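You operate a simulated robot arm through the tools that you are given. There is no shell and no other tool. Be economical: measure what you need, move in short steps, check, and stop when the job is done.

Carry out the task below with a simulated two-armed robot. There is one attempt and no reset: what you move stays moved.

Task
Fill the red mug at the wax tap and pour it into mould D.
Fine: fill to the mug's line and pour it all before it sets; stand the mug in the black drip tray and turn the tank heat down to 70; spill nothing.

It is judged by the outcome, as a careful person would: the job done as asked, and still so three seconds after it is handed in. It fails if anything else is knocked over, pushed out of place, dropped, spilled or broken.

Robot
Two 6-joint arms with two-finger parallel grippers on one trunk, on a base that drives. Base frame: it is fixed to the floor where the robot stands at the start and does not move with it; the origin is under the middle of the robot, x ahead of it, y to its left, z up. Units: mm, rad, N and s.
The left shoulder is at the start at [60, 187, 1230], the right one opposite. With the tool pointing down near the work surface each hand reaches from about 100 to 340 mm from the robot's upright axis, wherever it stands, measured 20 degrees to its own side. Places, roughly: blue tank valve [200, -200, 300]; drip tray [-1000, -750, 750]; filler switch [-500, -800, 1100]; filling lever [-700, -700, 1000]; mug [-750, -1000, 1000]; red tank valve [200, -200, 500]; stirrer speed knob [900, -100, 1100]; stirrer switch [900, -100, 1200]; tank bleed valve [300, -200, 900]; tank drain cock [800, 0, 600]; tank heat dial [900, -100, 1300]; tray [-1100, -800, 900]; warming cabinet dial [-1400, -900, 1300]; warming cabinet switch [-1500, -900, 1300]; warming cabinet vent slide [-1700, -1000, 1200]; wax tap [500, 0, 900]. Payload 1.57 kg a hand.
The tool frame of a hand sits at the grasp point between the pads (the TCP): z along the fingers, y along the line on which they close. The tips reach 30 mm beyond it. The gripper opens to 110 mm. The fingers are 24 mm wide and 12 mm thick; the gripper's body (48 by 112 mm) begins 78 mm behind the TCP.
Orientation is told as [roll, pitch, yaw] about the base's x, y, z axes, in that order, counted from this pose: with the fingers straight down and closing along the base's y, the tool's x points along the base's -x, its y along +y and its z along -z.

Tools
- The arms move only by the tool move_arm. It takes "left_plan", "right_plan" or both (then of equal length, played together; a hand with none holds still); each is a list of rows, each a list of 7 numbers: the turn, a rotation vector about the base's x, y, z in units of 90 degrees (1.0 is 90 degrees), then the shift along the base's x, y, z in units of 150 mm (1.0 is 150 mm), then the opening, from 0 (shut) to 1 (fully open). In form: [[rx, ry, rz, dx, dy, dz, jaw], ...]. A call has 1 to 12 rows; each row is the pose to reach, as a shift and turn from the pose commanded when the call began. A call with a number of a shift or a turn outside -1 to 1 is refused whole. A row lasts 0.2 s, in which the tool goes at most 50 mm and 0.15 rad; a call with a longer step from one row to the next is refused whole, and so is a gripper value outside its range. A pose out of reach is approached as far as the arm can. The call stops where the force on the tool passes 40 N (or 10 N more than at its start, if that is more) or the arm is blocked; 0.2 s more then pass. Each finger travels about 153 mm/s and halts on what it meets, pressing with about 31 N; the grip force reading is that of the motor and also rises with nothing between the fingers. The clock runs only during rows and for 0.2 s after the last one: add rows that repeat a pose to give the fingers time. It gives the time, the measured TCP pose, the force on the tool (base axes), the opening and the grip force at its end, in the units of the frame above (readings bear some noise), with the torque about the TCP (base axes, N m) and any sound that the robot's microphone picked up.
- Cameras (640 x 400 px; columns grow to the right, rows downward): "scene" is now at [13.4, 0.1, 1767.3]; the picture's right is [0.02, -1.00, -0.00], its down [-0.79, -0.02, -0.61] and it looks along [0.61, 0.01, -0.79] (base axes); focal length 270 px, centre (320, 200). "left" rides on the left gripper at [70, -16, -141] in its tool frame; the picture's right is [0.23, 0.97, 0.00], its down [-0.86, 0.20, -0.48] and it looks along [-0.47, 0.11, 0.88] (tool axes); focal length 222 px, centre (320, 200). "right" rides on the right gripper at [70, 16, -141] in its tool frame; the picture's right is [-0.23, 0.97, 0.00], its down [-0.86, -0.20, -0.48] and it looks along [-0.47, -0.11, 0.88] (tool axes); focal length 222 px, centre (320, 200). There is no depth. A picture from a camera that has moved, and an enlarged one, comes with that camera's place and axes in the base frame and with its lens.
- camera(camera): a new picture of that camera. No time passes.
- move_column(by): slides the trunk up (or, below 0, down) by that many mm; the arms and the scene camera ride with it, the base frame stays. It gives what a move gives, with no picture.
- base_move(legs): drives the robot by 1 to 6 legs, each [ahead, left, turn to the left] in mm, mm and rad, along the robot's own axes; the way and the turn of a leg run together, so that a leg with both is an arc; at most 1500 mm and 3.142 rad a leg. The arms and the cameras ride along, it lands a little off, and it stops where it bumps. It gives what a move gives.
- head_to(pan, tilt): turns the head with the scene camera to pan (to the left, within 1.501 rad either way) and tilt (down, from -0.506 to 1.204), counted from straight ahead of the robot. It gives what a move gives.
- inspect(camera, box): a new picture of the part [left, top, right, bottom] of that camera's present view, enlarged. No time passes.
- close_job(): hands the job in; it is judged then, once.

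Go step by step. Nothing tells you exact positions but the pictures and the camera data: compare them with the known pose of the tool, close in by small moves and look again before you grip or let go. The budget is 120 turns and 88 pictures, counting those below and the enlarged ones. Unless the task says otherwise, let go and move clear before handing in.

The tools are called after "Emit:" as name(argument=value, ...) on one line, values as JSON. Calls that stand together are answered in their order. move_arm: Moves the arms, as the interface text tells. Its arguments: {"type":"object","properties":{"left_plan":{"type":"array","items":{"type":"array","items":{"type":"number"}}},"right_plan":{"type":"array","items":{"type":"array","items":{"type":"number"}}}},"required":[]} The other tools are called the same way: move_column (by) slides the trunk up or down; base_move (legs) drives the base; head_to (pan, tilt) turns the head that bears the scene camera; camera (camera) takes a picture; inspect (camera, box) takes an enlarged picture of a part of a camera's view; close_job () hands the job in.

At the start:

```text
t: 0.0
left_tcp_pos: [377.3, 150.2, 1455.2]
left_orientation: [0.0, -0.001, 0.0]
left_ft_force: [-0.1, -0.4, -0.2]
left_torque: [0.0, 0.0, 0.02]
left_finger_gap: 109.9
left_grasp_force: 0.1
right_tcp_pos: [356.2, -193.1, 1490.0]
right_orientation: [0.0, 0.001, 0.001]
right_ft_force: [1.2, 0.7, 0.4]
right_torque: [0.0, -0.01, 0.01]
right_finger_gap: 109.9
right_grasp_force: 0.0
trunk travel left (down, up): [-858.0, 132.0]
robot x, y, heading: [-2.8, 1.1, 0.002]
head pan, tilt: [0.023, 0.915]
```

scene: 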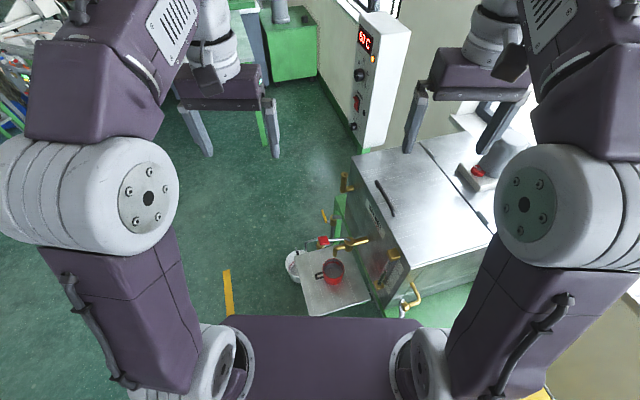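
right: 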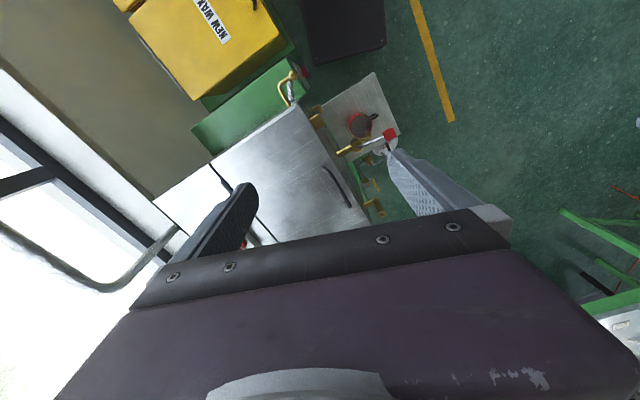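
left: 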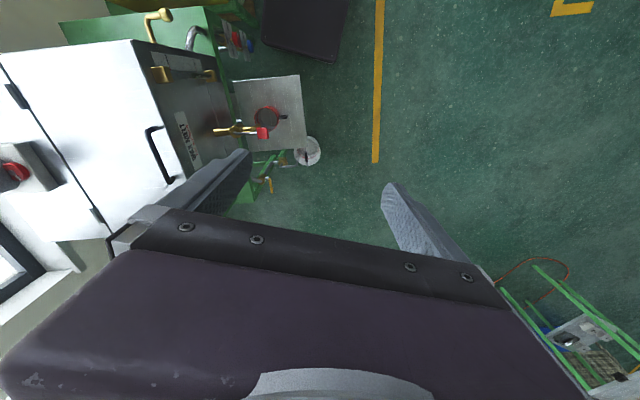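

I see a tank with brass taps, a steel shelf with a red mug beside it, and a control box with a digital readout. I'll enlarge the tap area and the control box first.

Emit:
inspect(camera="scene", box=[270, 160, 450, 330])

Emit:
inspect(camera="scene", box=[330, 0, 530, 180])

Emit:
head_to(pan=-1.5, tilt=0.5)

```text
2.35 times, centred on (360, 245) of scene
camera zoom: at [13.4, 0.1, 1767.3], right [0.02, -1.0, 0.0], down [-0.79, -0.02, -0.61], along [0.61, 0.01, -0.79], focal length 637 px, centre (226, 94)
```

zoom: 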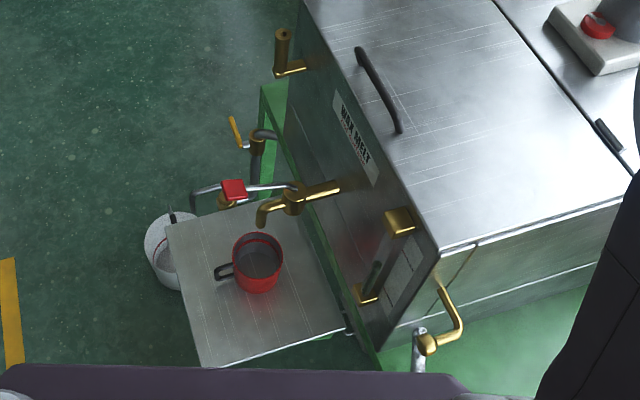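

```text
2.22 times, centred on (430, 90) of scene
camera zoom: at [13.4, 0.1, 1767.3], right [0.02, -1.0, 0.0], down [-0.79, -0.02, -0.61], along [0.61, 0.01, -0.79], focal length 601 px, centre (76, 444)
```

zoom: 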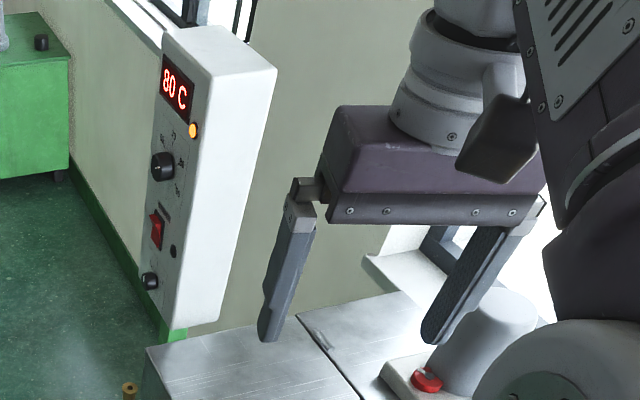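

```text
t: 1.6
left_tcp_pos: [377.8, 150.4, 1455.8]
left_orientation: [-0.001, 0.001, 0.0]
left_ft_force: [0.0, -0.4, -0.2]
left_torque: [0.02, -0.02, 0.0]
left_finger_gap: 109.9
left_grasp_force: 0.2
right_tcp_pos: [355.9, -194.4, 1489.1]
right_orientation: [0.001, 0.0, -0.001]
right_ft_force: [0.3, -0.5, -0.6]
right_torque: [0.02, 0.03, 0.01]
right_finger_gap: 110.0
right_grasp_force: 0.0
trunk travel left (down, up): [-858.0, 132.0]
robot x, y, heading: [0.2, 1.9, -0.001]
head pan, tilt: [-1.499, 0.499]
```

The red mug stands on the shelf by the tap, and the readout shows 80 C. Now I'll look right and behind for the moulds and the drip tray.

Emit:
camera(camera="scene")

```text
82 pictures are left
camera scene: at [-54.7, -92.1, 1802.2], right [-1.0, -0.07, 0.0], down [-0.03, 0.48, -0.88], along [0.06, -0.88, -0.48], focal length 270 px, centre (320, 200)
```

scene: 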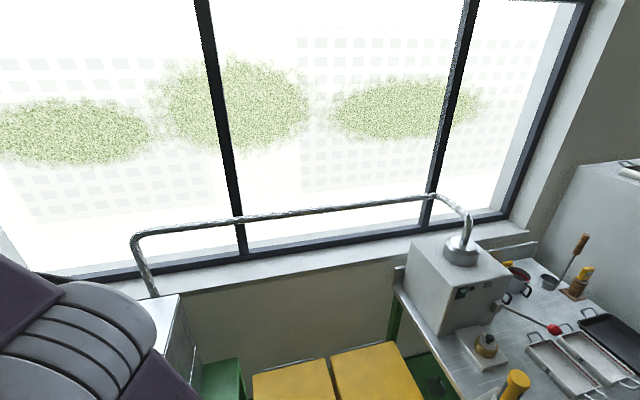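

The bench with the filler is behind to the right. I'll turn the robot right to see all of it.

Emit:
base_move(legs=[[0, 0, -1.57]])

Emit:
head_to(pan=-0.9, tilt=0.6)

Emit:
camera(camera="scene")

```text
t: 5.8
left_tcp_pos: [147.9, -378.4, 1455.4]
left_orientation: [-0.001, 0.0, -1.577]
left_ft_force: [-0.1, -0.1, 0.1]
left_torque: [0.0, 0.03, 0.0]
left_finger_gap: 110.0
left_grasp_force: 0.1
right_tcp_pos: [-196.1, -355.6, 1489.2]
right_orientation: [0.001, 0.0, -1.578]
right_ft_force: [0.3, -0.6, -0.6]
right_torque: [0.0, 0.03, -0.01]
right_finger_gap: 110.1
right_grasp_force: 0.0
trunk travel left (down, up): [-858.0, 132.0]
robot x, y, heading: [-0.4, 3.2, -1.575]
head pan, tilt: [-1.499, 0.499]
```

```text
t: 6.8
left_tcp_pos: [147.9, -377.6, 1455.6]
left_orientation: [0.0, 0.001, -1.576]
left_ft_force: [0.5, 0.0, -0.5]
left_torque: [-0.01, 0.01, -0.03]
left_finger_gap: 109.8
left_grasp_force: 0.1
right_tcp_pos: [-196.5, -356.0, 1488.6]
right_orientation: [0.0, 0.001, -1.577]
right_ft_force: [0.8, 0.2, -0.3]
right_torque: [0.02, -0.01, -0.01]
right_finger_gap: 109.8
right_grasp_force: 0.0
trunk travel left (down, up): [-858.0, 132.0]
robot x, y, heading: [1.0, -1.9, -1.578]
head pan, tilt: [-0.901, 0.6]
```

```text
81 pictures are left
camera scene: at [-70.7, 4.2, 1793.2], right [-0.62, 0.79, 0.0], down [0.45, 0.35, -0.83], along [-0.65, -0.51, -0.56], focal length 270 px, centre (320, 200)
```

scene: 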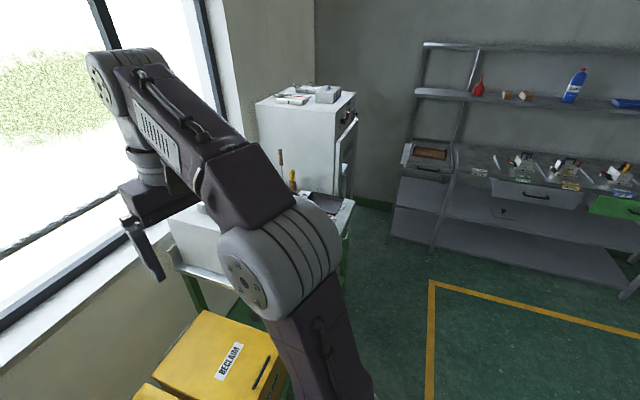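

The right arm hides the bench. I'll turn further so that the bench is straight ahead.

Emit:
base_move(legs=[[0, 0, -0.85]])

Emit:
head_to(pan=0.1, tilt=0.6)

Emit:
camera(camera="scene")

```text
t: 8.3
left_tcp_pos: [47.8, -402.7, 1455.7]
left_orientation: [0.001, 0.001, -1.839]
left_ft_force: [-1.4, 0.2, -0.2]
left_torque: [0.04, -0.03, -0.02]
left_finger_gap: 110.5
left_grasp_force: 0.0
right_tcp_pos: [-279.4, -290.2, 1488.3]
right_orientation: [0.001, 0.003, -1.84]
right_ft_force: [-0.1, -1.2, -0.4]
right_torque: [0.0, -0.02, 0.01]
right_finger_gap: 110.3
right_grasp_force: 0.1
trunk travel left (down, up): [-858.0, 132.0]
robot x, y, heading: [7.0, 7.3, -1.842]
head pan, tilt: [-0.901, 0.6]
stopped in leg 1: the robot was blocked; the commanded pose is now the measured one
```

```text
t: 9.6
left_tcp_pos: [49.8, -399.4, 1455.3]
left_orientation: [0.0, 0.0, -1.839]
left_ft_force: [-0.6, 0.5, 1.1]
left_torque: [0.03, -0.05, 0.03]
left_finger_gap: 110.0
left_grasp_force: 0.0
right_tcp_pos: [-277.3, -286.7, 1487.8]
right_orientation: [0.001, 0.001, -1.841]
right_ft_force: [-0.1, 0.2, 0.2]
right_torque: [0.03, -0.03, -0.02]
right_finger_gap: 110.3
right_grasp_force: 0.2
trunk travel left (down, up): [-858.0, 132.0]
robot x, y, heading: [4.1, 0.3, -1.841]
head pan, tilt: [0.099, 0.6]
```

```text
80 pictures are left
camera scene: at [4.5, -26.2, 1793.2], right [-0.99, 0.17, 0.0], down [0.1, 0.56, -0.82], along [-0.14, -0.81, -0.57], focal length 270 px, centre (320, 200)
```

scene: 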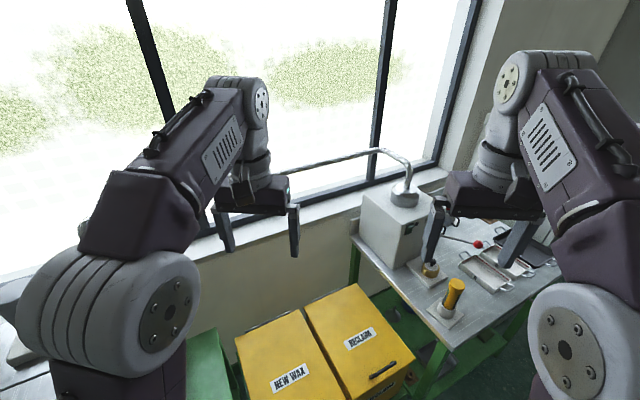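

The base bumped something beside it, so I'll move away from the tank into the open floor before turning further.

Emit:
base_move(legs=[[-100, -350, 0], [0, 0, -0.6]])

Emit:
camera(camera="scene")

```text
t: 13.5
left_tcp_pos: [-493.8, -166.6, 1455.2]
left_orientation: [0.0, 0.001, -2.439]
left_ft_force: [-0.7, 0.1, 0.2]
left_torque: [0.01, 0.01, -0.01]
left_finger_gap: 110.0
left_grasp_force: 0.0
right_tcp_pos: [-698.4, 109.0, 1488.6]
right_orientation: [0.0, 0.0, -2.441]
right_ft_force: [-1.0, 1.2, 0.2]
right_torque: [0.01, 0.01, 0.01]
right_finger_gap: 109.8
right_grasp_force: 0.0
trunk travel left (down, up): [-858.0, 132.0]
robot x, y, heading: [-304.5, 187.7, -2.445]
head pan, tilt: [0.099, 0.6]
```

```text
79 pictures are left
camera scene: at [-318.7, 165.2, 1793.2], right [-0.72, 0.7, 0.0], down [0.39, 0.41, -0.82], along [-0.57, -0.59, -0.57], focal length 270 px, centre (320, 200)
```

scene: 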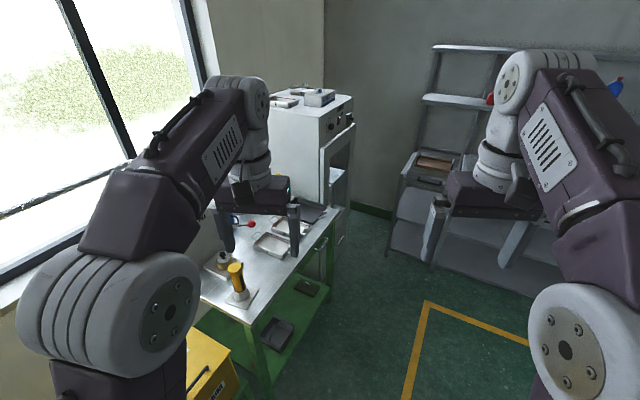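

I'll drive to stand in front of the bench, facing it, and look down at it.

Emit:
base_move(legs=[[0, 0, 0.87], [0, -560, 0], [200, 0, 0]])

Emit:
head_to(pan=0.0, tilt=0.7)

Emit:
camera(camera="scene")

```text
t: 20.1
left_tcp_pos: [-715.9, -371.9, 1457.1]
left_orientation: [0.001, -0.006, -1.598]
left_ft_force: [-1.1, 0.6, 0.0]
left_torque: [-0.02, 0.05, 0.0]
left_finger_gap: 110.3
left_grasp_force: 0.0
right_tcp_pos: [-1058.5, -341.2, 1490.1]
right_orientation: [-0.001, -0.003, -1.597]
right_ft_force: [0.2, -0.2, 0.5]
right_torque: [-0.05, 0.0, -0.02]
right_finger_gap: 110.2
right_grasp_force: 0.1
trunk travel left (down, up): [-858.0, 132.0]
robot x, y, heading: [-857.3, 4.9, -1.598]
head pan, tilt: [0.099, 0.6]
```

```text
t: 20.8
left_tcp_pos: [-715.2, -374.7, 1456.5]
left_orientation: [0.0, -0.003, -1.596]
left_ft_force: [-0.1, -0.1, -0.1]
left_torque: [-0.01, 0.01, 0.0]
left_finger_gap: 109.9
left_grasp_force: 0.0
right_tcp_pos: [-1059.3, -345.4, 1490.1]
right_orientation: [0.0, -0.002, -1.596]
right_ft_force: [-1.0, 0.0, 0.0]
right_torque: [-0.02, -0.02, -0.01]
right_finger_gap: 110.0
right_grasp_force: 0.0
trunk travel left (down, up): [-858.0, 132.0]
robot x, y, heading: [-856.8, 1.2, -1.604]
head pan, tilt: [0.0, 0.7]
```

```text
78 pictures are left
camera scene: at [-858.5, -20.1, 1784.6], right [-1.0, 0.03, 0.0], down [0.02, 0.64, -0.77], along [-0.02, -0.77, -0.64], focal length 270 px, centre (320, 200)
```

scene: 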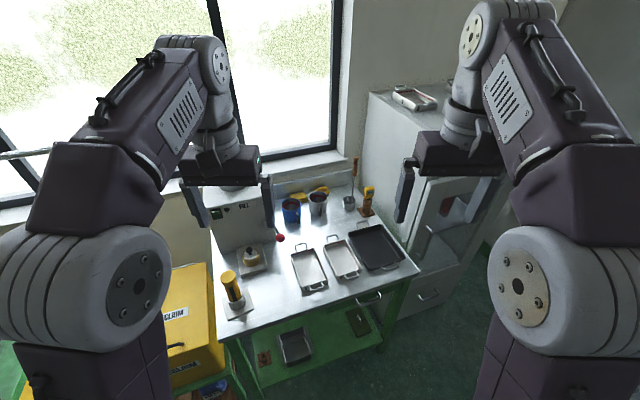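

The bench is now in full view, with mugs, trays and the filler. I'll enlarge it.

Emit:
inspect(camera="scene", box=[200, 160, 430, 330])

Emit:
inspect(camera="scene", box=[270, 230, 410, 320])

Emit:
inspect(camera="scene", box=[240, 300, 400, 400])

```text
2.35 times, centred on (315, 245) of scene
camera zoom: at [-858.5, -20.1, 1784.6], right [-1.0, 0.03, 0.0], down [0.02, 0.64, -0.77], along [-0.02, -0.77, -0.64], focal length 637 px, centre (332, 94)
```

zoom: 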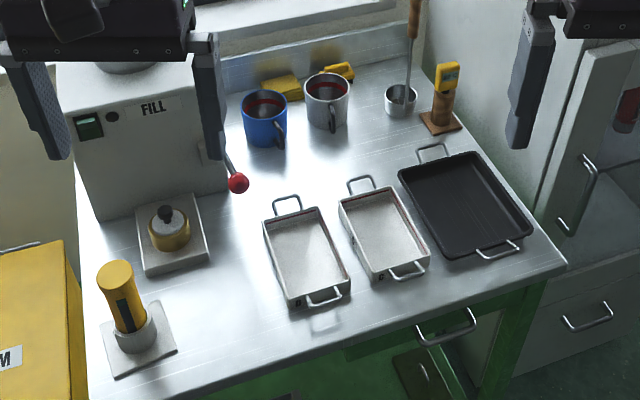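

```text
4.44 times, centred on (340, 275) of scene
camera zoom: at [-858.5, -20.1, 1784.6], right [-1.0, 0.03, 0.0], down [0.02, 0.64, -0.77], along [-0.02, -0.77, -0.64], focal length 1202 px, centre (231, -133)
```

zoom: 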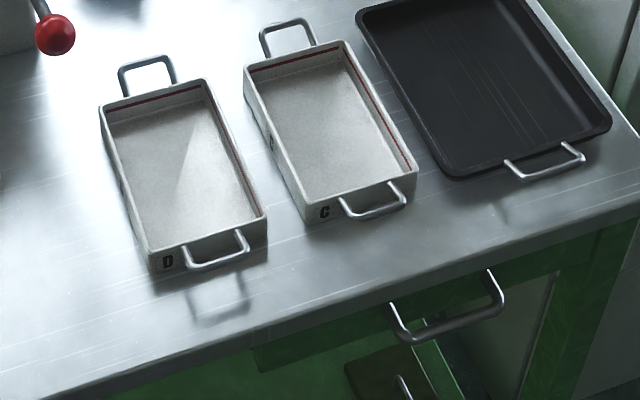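

```text
4.00 times, centred on (320, 350) of scene
camera zoom: at [-858.5, -20.1, 1784.6], right [-1.0, 0.03, 0.0], down [0.02, 0.64, -0.77], along [-0.02, -0.77, -0.64], focal length 1082 px, centre (320, -400)
```

zoom: 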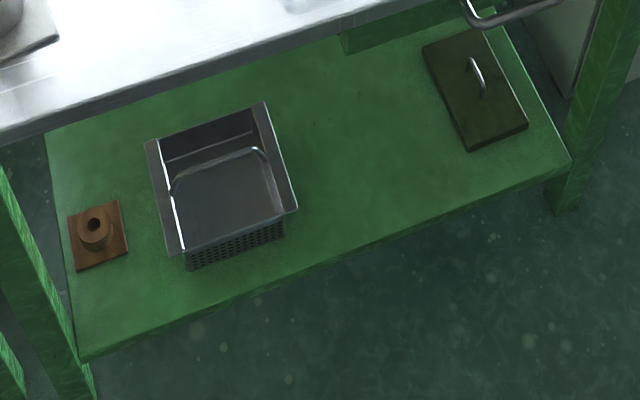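

Moulds D and C sit on the bench beside a large black tray, and there is a handle under the bench front. I'll lower the trunk to see what is on that handle, because it may be a drawer with a drip tray.

Emit:
move_column(by=-600)

Emit:
head_to(pan=-0.25, tilt=0.5)

Emit:
camera(camera="scene")

```text
refused: -600 is not a number from -400 to 400
```

```text
t: 21.6
left_tcp_pos: [-716.1, -377.3, 1455.6]
left_orientation: [0.002, 0.0, -1.596]
left_ft_force: [-0.1, -0.3, 0.2]
left_torque: [-0.02, -0.02, -0.07]
left_finger_gap: 109.9
left_grasp_force: 0.0
right_tcp_pos: [-1059.8, -347.7, 1489.5]
right_orientation: [0.0, 0.002, -1.597]
right_ft_force: [0.5, 0.0, 0.8]
right_torque: [0.01, -0.01, 0.0]
right_finger_gap: 110.1
right_grasp_force: 0.1
trunk travel left (down, up): [-858.0, 132.0]
robot x, y, heading: [-855.3, 5.4, -1.597]
head pan, tilt: [-0.25, 0.499]
```

```text
74 pictures are left
camera scene: at [-881.2, -25.2, 1802.2], right [-0.96, 0.27, 0.0], down [0.13, 0.46, -0.88], along [-0.24, -0.84, -0.48], focal length 270 px, centre (320, 200)
```

scene: 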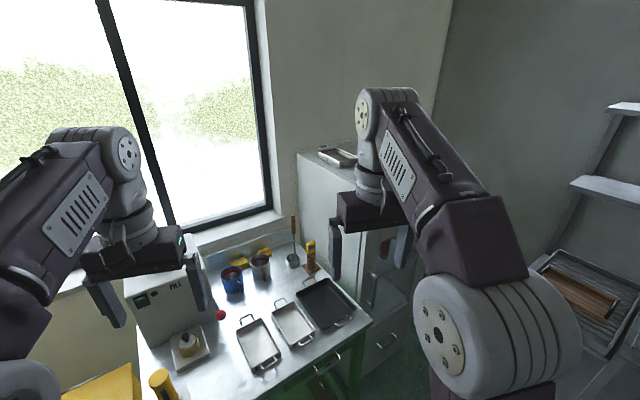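

Emit:
move_column(by=-400)

Emit:
head_to(pan=-0.25, tilt=0.65)

Emit:
camera(camera="scene")

```text
t: 25.4
left_tcp_pos: [-716.1, -376.3, 1056.8]
left_orientation: [-0.002, -0.001, -1.598]
left_ft_force: [0.1, -0.1, 0.1]
left_torque: [-0.01, 0.0, -0.01]
left_finger_gap: 110.0
left_grasp_force: 0.1
right_tcp_pos: [-1059.9, -346.6, 1088.7]
right_orientation: [0.001, 0.0, -1.595]
right_ft_force: [0.4, 0.0, -0.5]
right_torque: [-0.06, 0.01, -0.01]
right_finger_gap: 110.0
right_grasp_force: 0.0
trunk travel left (down, up): [-458.0, 532.0]
robot x, y, heading: [-854.8, 0.5, -1.601]
head pan, tilt: [-0.25, 0.499]
```

```text
t: 26.1
left_tcp_pos: [-716.1, -376.8, 1055.5]
left_orientation: [0.0, -0.003, -1.598]
left_ft_force: [-0.5, 0.1, -0.5]
left_torque: [-0.02, 0.01, 0.01]
left_finger_gap: 110.0
left_grasp_force: 0.1
right_tcp_pos: [-1060.4, -347.0, 1088.5]
right_orientation: [-0.001, 0.0, -1.596]
right_ft_force: [0.3, 0.2, -0.6]
right_torque: [0.0, 0.02, -0.02]
right_finger_gap: 109.8
right_grasp_force: 0.0
trunk travel left (down, up): [-458.0, 532.0]
robot x, y, heading: [-854.8, 6.0, -1.597]
head pan, tilt: [-0.25, 0.649]
```

```text
73 pictures are left
camera scene: at [-880.2, -20.9, 1388.9], right [-0.96, 0.27, 0.0], down [0.16, 0.58, -0.8], along [-0.22, -0.77, -0.6], focal length 270 px, centre (320, 200)
```

scene: 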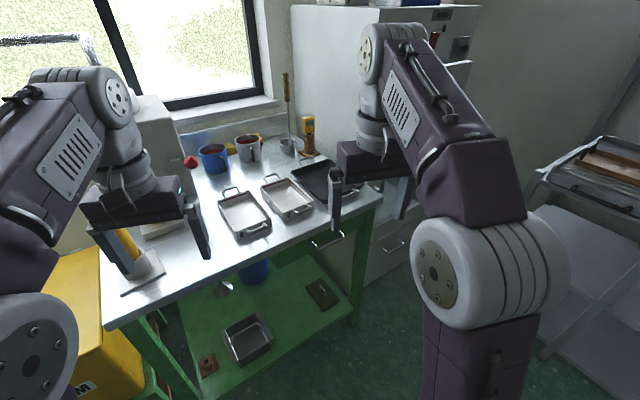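

Emit:
inspect(camera="scene", box=[190, 180, 390, 320])

Emit:
inspect(camera="scene", box=[260, 215, 370, 300])

```text
2.86 times, centred on (290, 250) of scene
camera zoom: at [-880.2, -20.9, 1388.9], right [-0.96, 0.27, 0.0], down [0.16, 0.58, -0.8], along [-0.22, -0.77, -0.6], focal length 773 px, centre (406, 57)
```

zoom: 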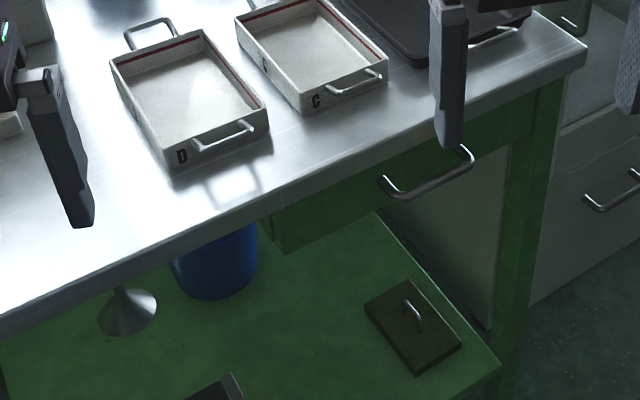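

```text
4.71 times, centred on (315, 258) of scene
camera zoom: at [-880.2, -20.9, 1388.9], right [-0.96, 0.27, 0.0], down [0.16, 0.58, -0.8], along [-0.22, -0.77, -0.6], focal length 1273 px, centre (344, -71)
```

zoom: 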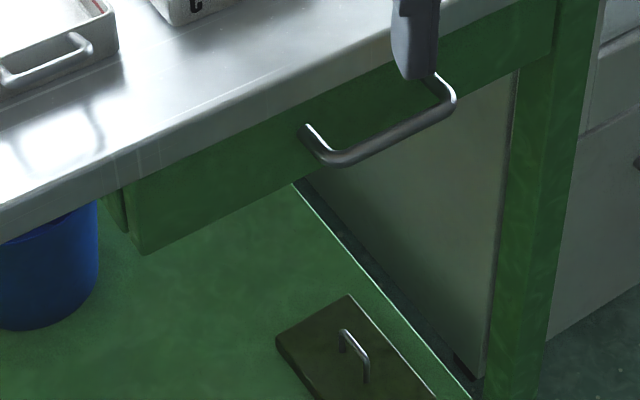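

The handle belongs to a plain green drawer, so I take the black tray on the bench as the black drip tray, with mould D in front of it. The tank front and control panel both face +y, so I'll raise the trunk and drive to stand in front of the tap, facing -y.

Emit:
move_column(by=250)

Emit:
base_move(legs=[[-520, 0, 0.03], [0, 1290, 0]])

Emit:
head_to(pan=0.0, tilt=0.75)

Emit:
camera(camera="scene")

```text
t: 28.7
left_tcp_pos: [-715.6, -376.1, 1305.6]
left_orientation: [0.001, -0.004, -1.597]
left_ft_force: [-0.3, -0.1, 0.7]
left_torque: [-0.05, 0.01, 0.0]
left_finger_gap: 110.0
left_grasp_force: 0.1
right_tcp_pos: [-1059.3, -346.8, 1338.1]
right_orientation: [0.001, 0.001, -1.597]
right_ft_force: [-0.3, -0.3, -0.6]
right_torque: [0.0, -0.02, -0.03]
right_finger_gap: 110.0
right_grasp_force: 0.0
trunk travel left (down, up): [-708.0, 282.0]
robot x, y, heading: [-861.0, 5.1, -1.596]
head pan, tilt: [-0.25, 0.649]
```

```text
t: 37.9
left_tcp_pos: [610.6, 143.2, 1305.8]
left_orientation: [0.001, 0.0, -1.574]
left_ft_force: [-0.4, 0.4, 0.6]
left_torque: [0.0, 0.0, -0.02]
left_finger_gap: 110.0
left_grasp_force: 0.0
right_tcp_pos: [266.2, 164.7, 1339.5]
right_orientation: [0.0, 0.0, -1.573]
right_ft_force: [0.5, 0.1, -0.4]
right_torque: [0.0, -0.05, -0.05]
right_finger_gap: 110.3
right_grasp_force: 0.1
trunk travel left (down, up): [-708.0, 282.0]
robot x, y, heading: [457.1, 521.5, -1.569]
head pan, tilt: [-0.25, 0.649]
```

```text
t: 38.6
left_tcp_pos: [612.8, 143.7, 1306.0]
left_orientation: [0.0, -0.003, -1.572]
left_ft_force: [0.3, -0.2, -1.0]
left_torque: [-0.03, -0.01, -0.02]
left_finger_gap: 109.9
left_grasp_force: 0.1
right_tcp_pos: [266.9, 165.1, 1338.3]
right_orientation: [0.0, 0.002, -1.575]
right_ft_force: [1.0, -0.1, 0.5]
right_torque: [0.01, -0.02, -0.03]
right_finger_gap: 109.6
right_grasp_force: 0.1
trunk travel left (down, up): [-708.0, 282.0]
robot x, y, heading: [460.0, 521.5, -1.57]
head pan, tilt: [0.0, 0.75]
```

```text
70 pictures are left
camera scene: at [460.6, 497.2, 1630.3], right [-1.0, 0.0, 0.0], down [0.0, 0.68, -0.73], along [0.0, -0.73, -0.68], focal length 270 px, centre (320, 200)
```

scene: 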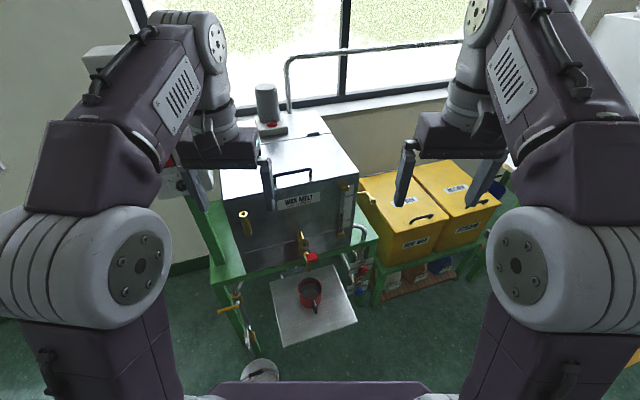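

Emit:
inspect(camera="scene", box=[250, 210, 370, 350])

Emit:
inspect(camera="scene", box=[210, 160, 370, 280])

Emit:
move_column(by=-300)

Emit:
camera(camera="scene")

```text
2.86 times, centred on (310, 280) of scene
camera zoom: at [460.6, 497.2, 1630.3], right [-1.0, 0.0, 0.0], down [0.0, 0.68, -0.73], along [0.0, -0.73, -0.68], focal length 773 px, centre (349, -29)
```

zoom: 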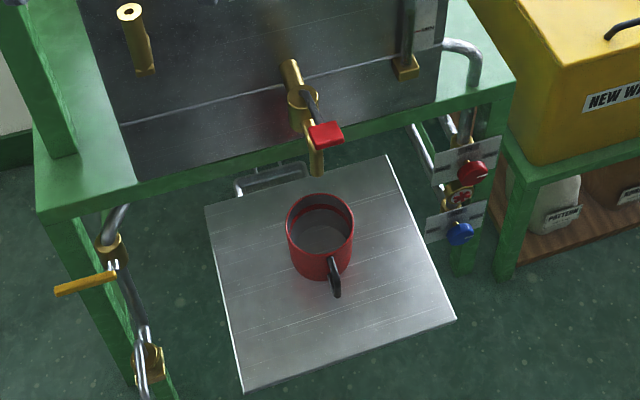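

```text
3.33 times, centred on (290, 220) of scene
camera zoom: at [460.6, 497.2, 1630.3], right [-1.0, 0.0, 0.0], down [0.0, 0.68, -0.73], along [0.0, -0.73, -0.68], focal length 902 px, centre (420, 133)
```

zoom: 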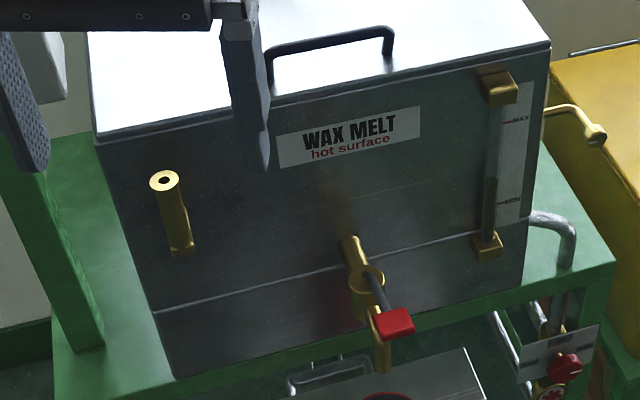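

```text
t: 41.6
left_tcp_pos: [611.0, 143.5, 1005.2]
left_orientation: [-0.001, -0.001, -1.573]
left_ft_force: [0.0, 0.6, -0.2]
left_torque: [-0.01, 0.02, -0.04]
left_finger_gap: 110.0
left_grasp_force: 0.0
right_tcp_pos: [268.4, 164.2, 1038.4]
right_orientation: [0.0, 0.0, -1.574]
right_ft_force: [-0.2, 1.0, 0.3]
right_torque: [-0.01, 0.0, -0.01]
right_finger_gap: 110.0
right_grasp_force: 0.1
trunk travel left (down, up): [-408.0, 582.0]
robot x, y, heading: [461.5, 518.6, -1.573]
head pan, tilt: [0.0, 0.75]
```

```text
67 pictures are left
camera scene: at [460.4, 497.3, 1330.3], right [-1.0, 0.0, 0.0], down [0.0, 0.68, -0.73], along [0.0, -0.73, -0.68], focal length 270 px, centre (320, 200)
```

scene: 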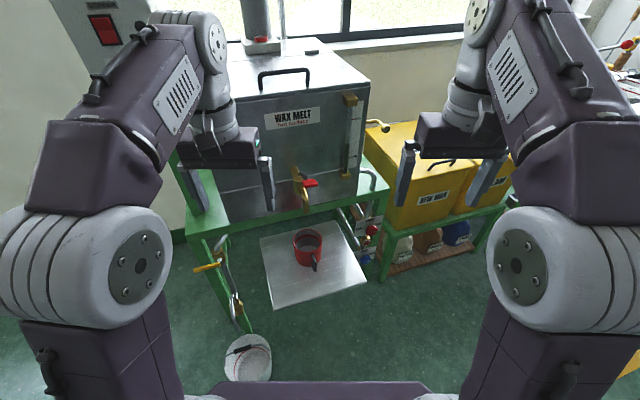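

Emit:
inspect(camera="scene", box=[250, 160, 370, 300])

Emit:
inspect(camera="scene", box=[280, 160, 340, 270])

```text
2.86 times, centred on (310, 230) of scene
camera zoom: at [460.4, 497.3, 1330.3], right [-1.0, 0.0, 0.0], down [0.0, 0.68, -0.73], along [0.0, -0.73, -0.68], focal length 773 px, centre (349, 114)
```

zoom: 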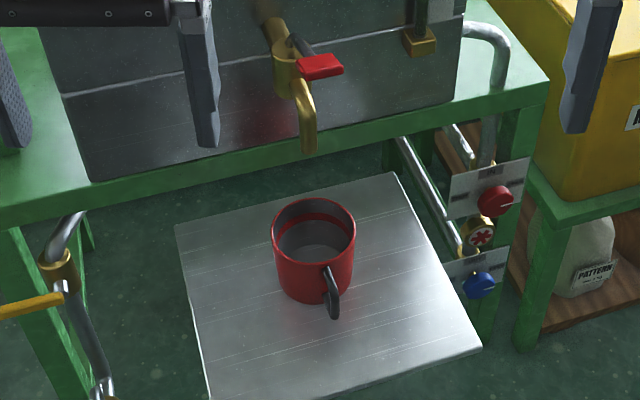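

```text
3.64 times, centred on (310, 215) of scene
camera zoom: at [460.4, 497.3, 1330.3], right [-1.0, 0.0, 0.0], down [0.0, 0.68, -0.73], along [0.0, -0.73, -0.68], focal length 984 px, centre (356, 146)
```

zoom: 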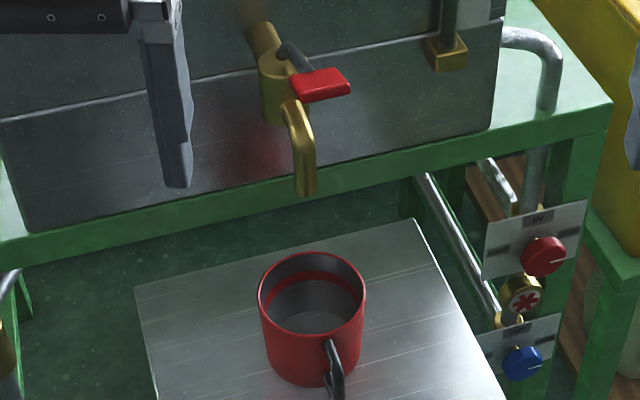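

The mug rim centre comes out near (500, -58, 630), the spout tip near (500, -40, 780) and the red lever paddle near (484, -3, 919), so the mug already stands about under the spout. A white pail on the floor is in the way, so before driving nearer I'll look down at my base and the pail.

Emit:
head_to(pan=0.2, tilt=1.2)

Emit:
camera(camera="scene")

Emit:
camera(camera="left")

Emit:
camera(camera="right")

```text
t: 42.5
left_tcp_pos: [612.0, 143.7, 1006.9]
left_orientation: [-0.001, 0.0, -1.571]
left_ft_force: [0.0, -1.0, -0.2]
left_torque: [0.0, 0.0, 0.03]
left_finger_gap: 109.8
left_grasp_force: 0.1
right_tcp_pos: [267.3, 165.4, 1038.6]
right_orientation: [-0.002, 0.001, -1.573]
right_ft_force: [-0.2, -0.4, 0.5]
right_torque: [-0.02, 0.03, 0.01]
right_finger_gap: 110.0
right_grasp_force: 0.1
trunk travel left (down, up): [-408.0, 582.0]
robot x, y, heading: [462.0, 523.7, -1.573]
head pan, tilt: [0.201, 1.201]
```

```text
64 pictures are left
camera scene: at [471.6, 525.2, 1298.6], right [-0.98, -0.2, 0.0], down [-0.18, 0.91, -0.36], along [0.07, -0.36, -0.93], focal length 270 px, centre (320, 200)
```

scene: 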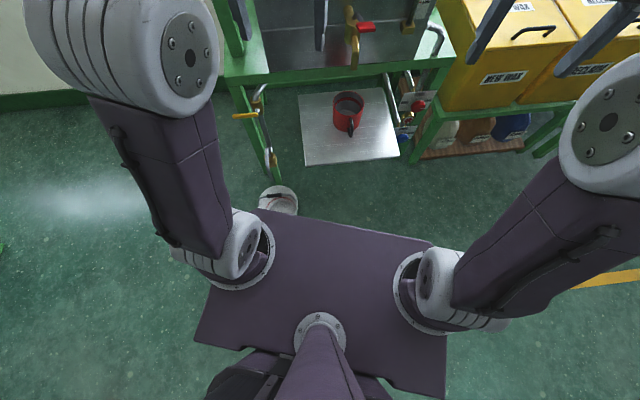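

```text
63 pictures are left
camera left: at [595.9, 213.7, 1147.2], right [0.97, 0.23, 0.0], down [0.2, -0.85, 0.48], along [0.11, -0.47, -0.88], focal length 222 px, centre (320, 200)
```

left: 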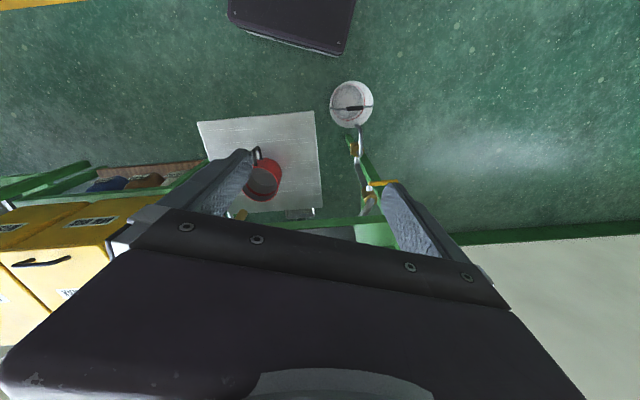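

```text
62 pictures are left
camera right: at [282.4, 235.5, 1179.8], right [0.97, -0.23, 0.0], down [-0.2, -0.85, 0.48], along [-0.11, -0.47, -0.88], focal length 222 px, centre (320, 200)
```

right: 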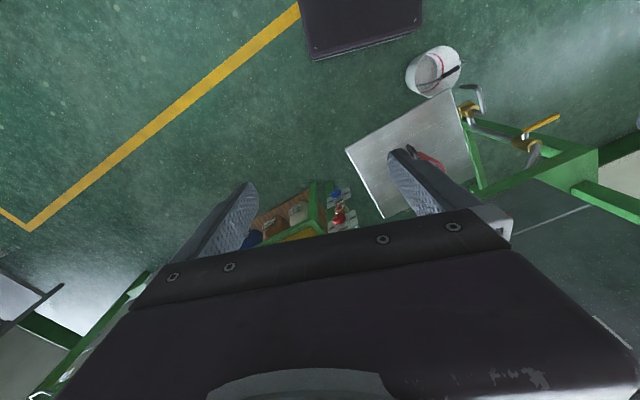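

The base is about 400 wide and the pail sits at about x 650-830, so I'll shift right 60 mm and then drive in 150 mm. Then I'll look at the lever from the left wrist camera.

Emit:
base_move(legs=[[0, -65, 0], [150, 0, 0]])

Emit:
head_to(pan=0.25, tilt=0.95)

Emit:
camera(camera="scene")

Emit:
camera(camera="left")

```text
t: 44.5
left_tcp_pos: [546.3, -3.3, 1006.1]
left_orientation: [0.0, -0.001, -1.573]
left_ft_force: [-0.2, -1.3, -0.6]
left_torque: [0.03, 0.04, 0.0]
left_finger_gap: 110.0
left_grasp_force: 0.1
right_tcp_pos: [202.1, 17.4, 1037.8]
right_orientation: [0.0, 0.002, -1.573]
right_ft_force: [0.1, -0.5, 0.3]
right_torque: [0.06, -0.04, 0.0]
right_finger_gap: 109.7
right_grasp_force: 0.1
trunk travel left (down, up): [-408.0, 582.0]
robot x, y, heading: [395.9, 375.6, -1.572]
head pan, tilt: [0.201, 1.201]
```

```text
t: 45.3
left_tcp_pos: [545.6, -2.3, 1004.8]
left_orientation: [0.0, -0.002, -1.573]
left_ft_force: [0.3, 0.5, -1.0]
left_torque: [0.0, -0.04, 0.01]
left_finger_gap: 109.9
left_grasp_force: 0.1
right_tcp_pos: [200.7, 19.5, 1040.2]
right_orientation: [0.0, -0.001, -1.574]
right_ft_force: [0.4, -0.3, -0.3]
right_torque: [0.02, -0.03, 0.0]
right_finger_gap: 109.9
right_grasp_force: 0.1
trunk travel left (down, up): [-408.0, 582.0]
robot x, y, heading: [398.1, 372.6, -1.573]
head pan, tilt: [0.25, 0.949]
```

```text
61 pictures are left
camera scene: at [412.7, 363.5, 1314.7], right [-0.97, -0.24, 0.0], down [-0.2, 0.79, -0.58], along [0.14, -0.56, -0.81], focal length 270 px, centre (320, 200)
```

scene: 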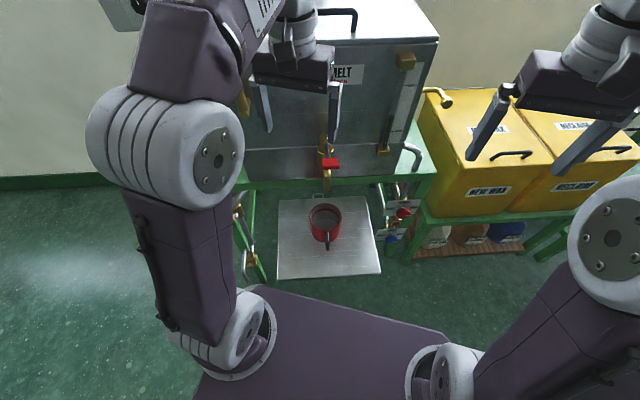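

```text
60 pictures are left
camera left: at [530.1, 67.5, 1147.3], right [0.97, 0.23, 0.0], down [0.2, -0.85, 0.48], along [0.11, -0.47, -0.88], focal length 222 px, centre (320, 200)
```

left: 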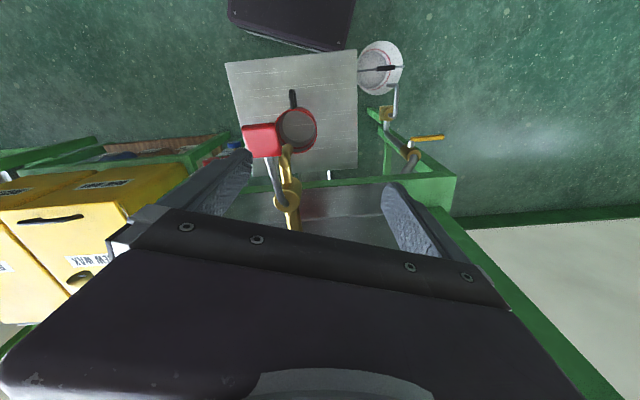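

Emit:
inspect(camera="left", box=[220, 80, 340, 240])

Emit:
inspect(camera="scene", box=[280, 110, 370, 250])

```text
2.50 times, centred on (280, 160) of left
camera zoom: at [530.1, 67.5, 1147.3], right [0.97, 0.23, 0.0], down [0.2, -0.85, 0.48], along [0.11, -0.47, -0.88], focal length 555 px, centre (420, 300)
```

zoom: 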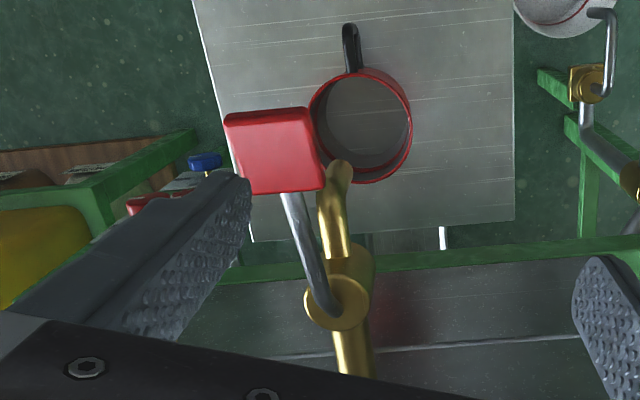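

```text
2.86 times, centred on (325, 180) of scene
camera zoom: at [412.7, 363.5, 1314.7], right [-0.97, -0.24, 0.0], down [-0.2, 0.79, -0.58], along [0.14, -0.56, -0.81], focal length 773 px, centre (306, 257)
```

zoom: 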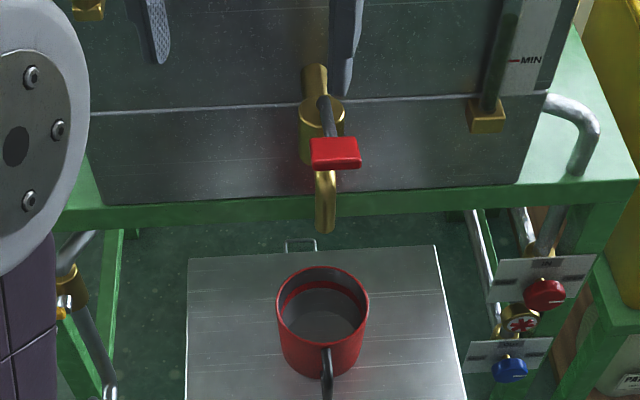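

The lever is a rod with a red paddle on top of the valve, in line with the spout. I'll bring the open left hand over the paddle, turned a little to match it, then down around it, and check.

Emit:
move_arm(left_plan=[[0, 0, 0.08, -0.2, 0, 0, 1], [0, 0, 0.148, -0.413, 0, 0, 1], [0, 0, 0.148, -0.413, 0, -0.3, 1], [0, 0, 0.148, -0.413, 0, -0.55, 1], [0, 0, 0.148, -0.413, 0, -0.55, 1]])

Emit:
camera(camera="left")

Emit:
inspect(camera="scene", box=[280, 110, 370, 250])

```text
t: 46.5
left_tcp_pos: [485.4, -2.7, 923.8]
left_orientation: [0.001, -0.003, -1.341]
left_ft_force: [-0.6, 0.4, 0.3]
left_torque: [0.0, -0.02, 0.03]
left_finger_gap: 109.9
left_grasp_force: 0.0
right_tcp_pos: [202.4, 19.7, 1039.9]
right_orientation: [0.0, -0.001, -1.575]
right_ft_force: [-0.1, 0.6, 0.3]
right_torque: [-0.04, -0.01, 0.02]
right_finger_gap: 110.2
right_grasp_force: 0.0
trunk travel left (down, up): [-408.0, 582.0]
robot x, y, heading: [395.8, 376.1, -1.574]
head pan, tilt: [0.25, 0.949]
```

```text
57 pictures are left
camera left: at [453.6, 61.3, 1064.8], right [0.9, 0.44, 0.0], down [0.39, -0.79, 0.48], along [0.21, -0.43, -0.88], focal length 222 px, centre (320, 200)
```

left: 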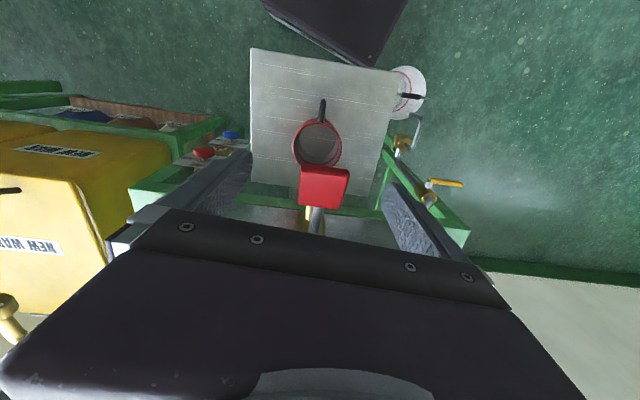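

```text
2.86 times, centred on (325, 180) of scene
camera zoom: at [412.9, 363.5, 1314.8], right [-0.97, -0.24, 0.0], down [-0.2, 0.79, -0.58], along [0.14, -0.56, -0.81], focal length 773 px, centre (306, 257)
```

zoom: 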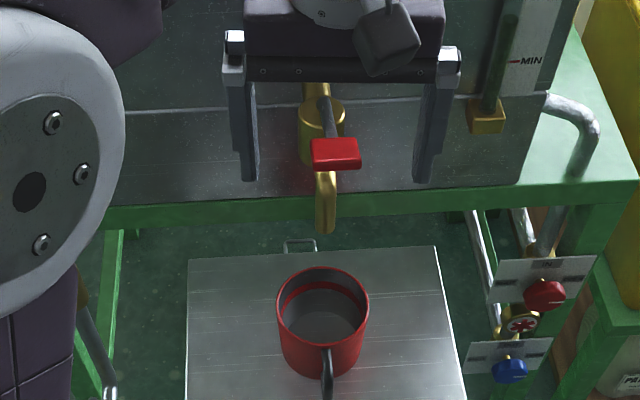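

The paddle sits between the fingers at about (486, 0, 919). I'll close to a loose cage and nudge the lever sideways to see if it turns.

Emit:
move_arm(left_plan=[[0, 0, 0, 0, 0, 0, 0.42], [0, 0, 0, 0, 0, 0, 0.42], [0, 0, 0, 0, 0, 0, 0.38]])

Emit:
move_arm(left_plan=[[0, 0, 0.05, -0.1, 0, 0, 0.38], [0, 0, 0.1, -0.2, -0.02, 0, 0.38]])

Emit:
inspect(camera="scene", box=[280, 110, 370, 250])

```text
t: 47.3
left_tcp_pos: [484.9, -3.3, 922.9]
left_orientation: [0.0, -0.002, -1.341]
left_ft_force: [-0.8, -0.9, -0.9]
left_torque: [-0.01, 0.0, 0.0]
left_finger_gap: 41.8
left_grasp_force: 0.0
right_tcp_pos: [201.7, 18.3, 1039.6]
right_orientation: [-0.001, 0.0, -1.572]
right_ft_force: [0.3, -0.5, 0.1]
right_torque: [-0.01, 0.02, 0.02]
right_finger_gap: 109.8
right_grasp_force: 0.0
trunk travel left (down, up): [-408.0, 582.0]
robot x, y, heading: [396.5, 376.7, -1.575]
head pan, tilt: [0.25, 0.949]
```

```text
t: 48.0
left_tcp_pos: [468.2, -5.8, 922.0]
left_orientation: [0.015, -0.003, -1.179]
left_ft_force: [33.6, 4.2, -2.4]
left_torque: [-0.09, 0.07, -0.71]
left_finger_gap: 71.0
left_grasp_force: 16.5
right_tcp_pos: [207.9, 19.1, 1040.8]
right_orientation: [-0.006, -0.001, -1.57]
right_ft_force: [0.5, 0.8, -0.4]
right_torque: [0.0, -0.02, -0.01]
right_finger_gap: 110.1
right_grasp_force: 0.2
trunk travel left (down, up): [-408.0, 582.0]
robot x, y, heading: [400.1, 378.0, -1.568]
head pan, tilt: [0.25, 0.949]
stopped in row 2 (left hand): the force on the tool passed its limit at 41 N (the readings are from after the stop); the commanded pose is now the measured one
```

```text
2.86 times, centred on (325, 180) of scene
camera zoom: at [420.0, 364.1, 1314.6], right [-0.97, -0.25, 0.0], down [-0.2, 0.79, -0.58], along [0.14, -0.56, -0.81], focal length 773 px, centre (306, 257)
```

zoom: 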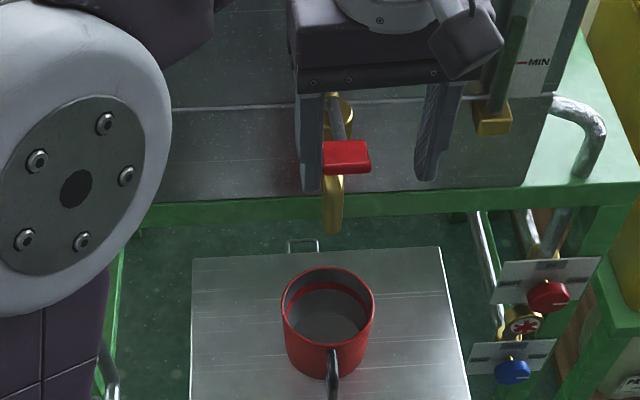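

It won't turn towards -x. I'll try the other way, re-caging first.

Emit:
move_arm(left_plan=[[0, 0, -0.05, 0.08, 0.02, 0, 0.5], [0, 0, -0.1, 0.12, 0.02, 0, 0.38], [0, 0, -0.1, 0.12, 0.02, 0, 0.38], [0, 0, -0.15, 0.2, 0.02, 0, 0.38], [0, 0, -0.2, 0.28, 0.02, 0, 0.38]])

Emit:
inspect(camera="scene", box=[280, 110, 370, 250])

```text
t: 49.2
left_tcp_pos: [495.1, -4.5, 923.0]
left_orientation: [0.009, -0.005, -1.499]
left_ft_force: [-18.9, -5.7, -2.6]
left_torque: [0.03, -0.07, 0.38]
left_finger_gap: 58.8
left_grasp_force: 9.5
right_tcp_pos: [198.7, 17.3, 1037.4]
right_orientation: [0.003, 0.001, -1.571]
right_ft_force: [-0.2, -0.1, 0.8]
right_torque: [-0.04, -0.01, 0.02]
right_finger_gap: 110.2
right_grasp_force: 0.1
trunk travel left (down, up): [-408.0, 582.0]
robot x, y, heading: [398.8, 377.2, -1.577]
head pan, tilt: [0.25, 0.949]
```

```text
2.86 times, centred on (325, 180) of scene
camera zoom: at [408.7, 361.6, 1314.7], right [-0.97, -0.25, 0.0], down [-0.2, 0.79, -0.58], along [0.15, -0.56, -0.81], focal length 773 px, centre (306, 257)
```

zoom: 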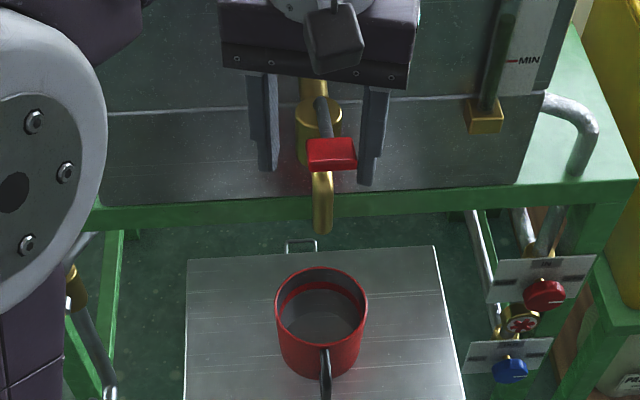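

It doesn't turn sideways, so the lever must work up and down. I'll centre, grip the paddle and try a small press down.

Emit:
move_arm(left_plan=[[0, 0, 0.05, -0.03, 0, 0, 0.6], [0, 0, 0.1, -0.065, 0.01, 0, 0.5], [0, 0, 0.1, -0.065, 0.01, 0, 0.2], [0, 0, 0.1, -0.065, 0.01, 0, 0.2], [0, 0, 0.1, -0.065, 0.01, 0, 0.2]])

Emit:
move_arm(left_plan=[[0, 0, 0, 0, 0, -0.05, 0.2], [0, 0, 0, 0, 0, -0.1, 0.2]])

Emit:
inspect(camera="scene", box=[280, 110, 370, 250])

```text
t: 50.4
left_tcp_pos: [486.9, -3.5, 923.8]
left_orientation: [0.013, -0.003, -1.338]
left_ft_force: [-19.9, -5.1, -2.0]
left_torque: [-0.02, -0.02, 0.26]
left_finger_gap: 40.7
left_grasp_force: 10.2
right_tcp_pos: [198.8, 18.4, 1038.2]
right_orientation: [0.005, 0.002, -1.571]
right_ft_force: [-0.1, 0.0, -1.0]
right_torque: [0.01, 0.02, 0.0]
right_finger_gap: 109.9
right_grasp_force: 0.2
trunk travel left (down, up): [-408.0, 582.0]
robot x, y, heading: [397.4, 377.8, -1.571]
head pan, tilt: [0.25, 0.949]
```

```text
t: 51.0
left_tcp_pos: [487.2, -1.3, 908.2]
left_orientation: [0.013, -0.004, -1.338]
left_ft_force: [-21.1, -2.3, 3.3]
left_torque: [-0.06, 0.01, 0.23]
left_finger_gap: 41.1
left_grasp_force: 10.6
right_tcp_pos: [200.7, 18.5, 1038.7]
right_orientation: [0.004, 0.001, -1.571]
right_ft_force: [-0.3, -1.2, -0.5]
right_torque: [0.0, 0.05, -0.01]
right_finger_gap: 110.2
right_grasp_force: 0.0
trunk travel left (down, up): [-408.0, 582.0]
robot x, y, heading: [395.5, 373.7, -1.571]
head pan, tilt: [0.25, 0.949]
```

```text
2.86 times, centred on (325, 180) of scene
camera zoom: at [409.0, 363.3, 1314.9], right [-0.97, -0.25, 0.0], down [-0.2, 0.79, -0.58], along [0.15, -0.56, -0.81], focal length 773 px, centre (306, 257)
```

zoom: 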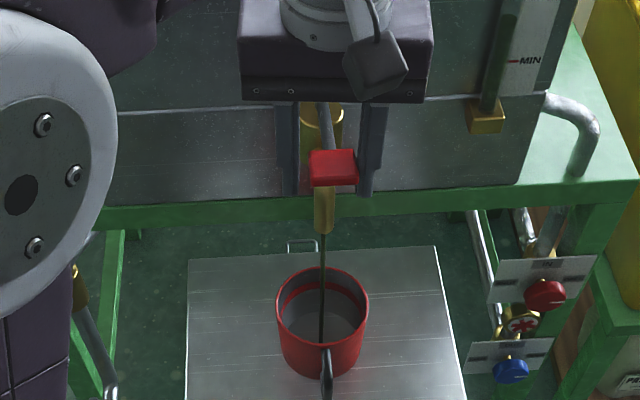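

Pressing down opens the tap and the stream falls into the mug. I'll hold for a second and check the level.

Emit:
move_arm(left_plan=[[0, 0, 0, 0, 0, 0, 0.2], [0, 0, 0, 0, 0, 0, 0.2], [0, 0, 0, 0, 0, 0, 0.2], [0, 0, 0, 0, 0, 0, 0.2], [0, 0, 0, 0, 0, 0, 0.2]])

Emit:
inspect(camera="scene", box=[300, 180, 350, 250])

```text
t: 52.2
left_tcp_pos: [488.7, -1.0, 909.2]
left_orientation: [0.012, -0.005, -1.338]
left_ft_force: [-22.8, -1.7, 3.6]
left_torque: [-0.03, 0.04, 0.19]
left_finger_gap: 41.2
left_grasp_force: 10.8
right_tcp_pos: [199.3, 18.0, 1037.8]
right_orientation: [0.002, 0.0, -1.57]
right_ft_force: [0.3, 0.2, -0.1]
right_torque: [-0.01, 0.0, 0.0]
right_finger_gap: 109.9
right_grasp_force: 0.1
trunk travel left (down, up): [-408.0, 582.0]
robot x, y, heading: [392.5, 374.3, -1.568]
head pan, tilt: [0.25, 0.949]
```

```text
5.71 times, centred on (325, 215) of scene
camera zoom: at [409.1, 363.3, 1314.8], right [-0.97, -0.25, 0.0], down [-0.2, 0.79, -0.58], along [0.15, -0.56, -0.81], focal length 1546 px, centre (291, 114)
```

zoom: 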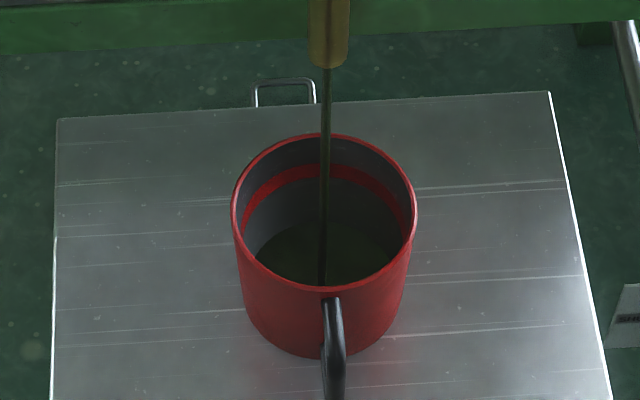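

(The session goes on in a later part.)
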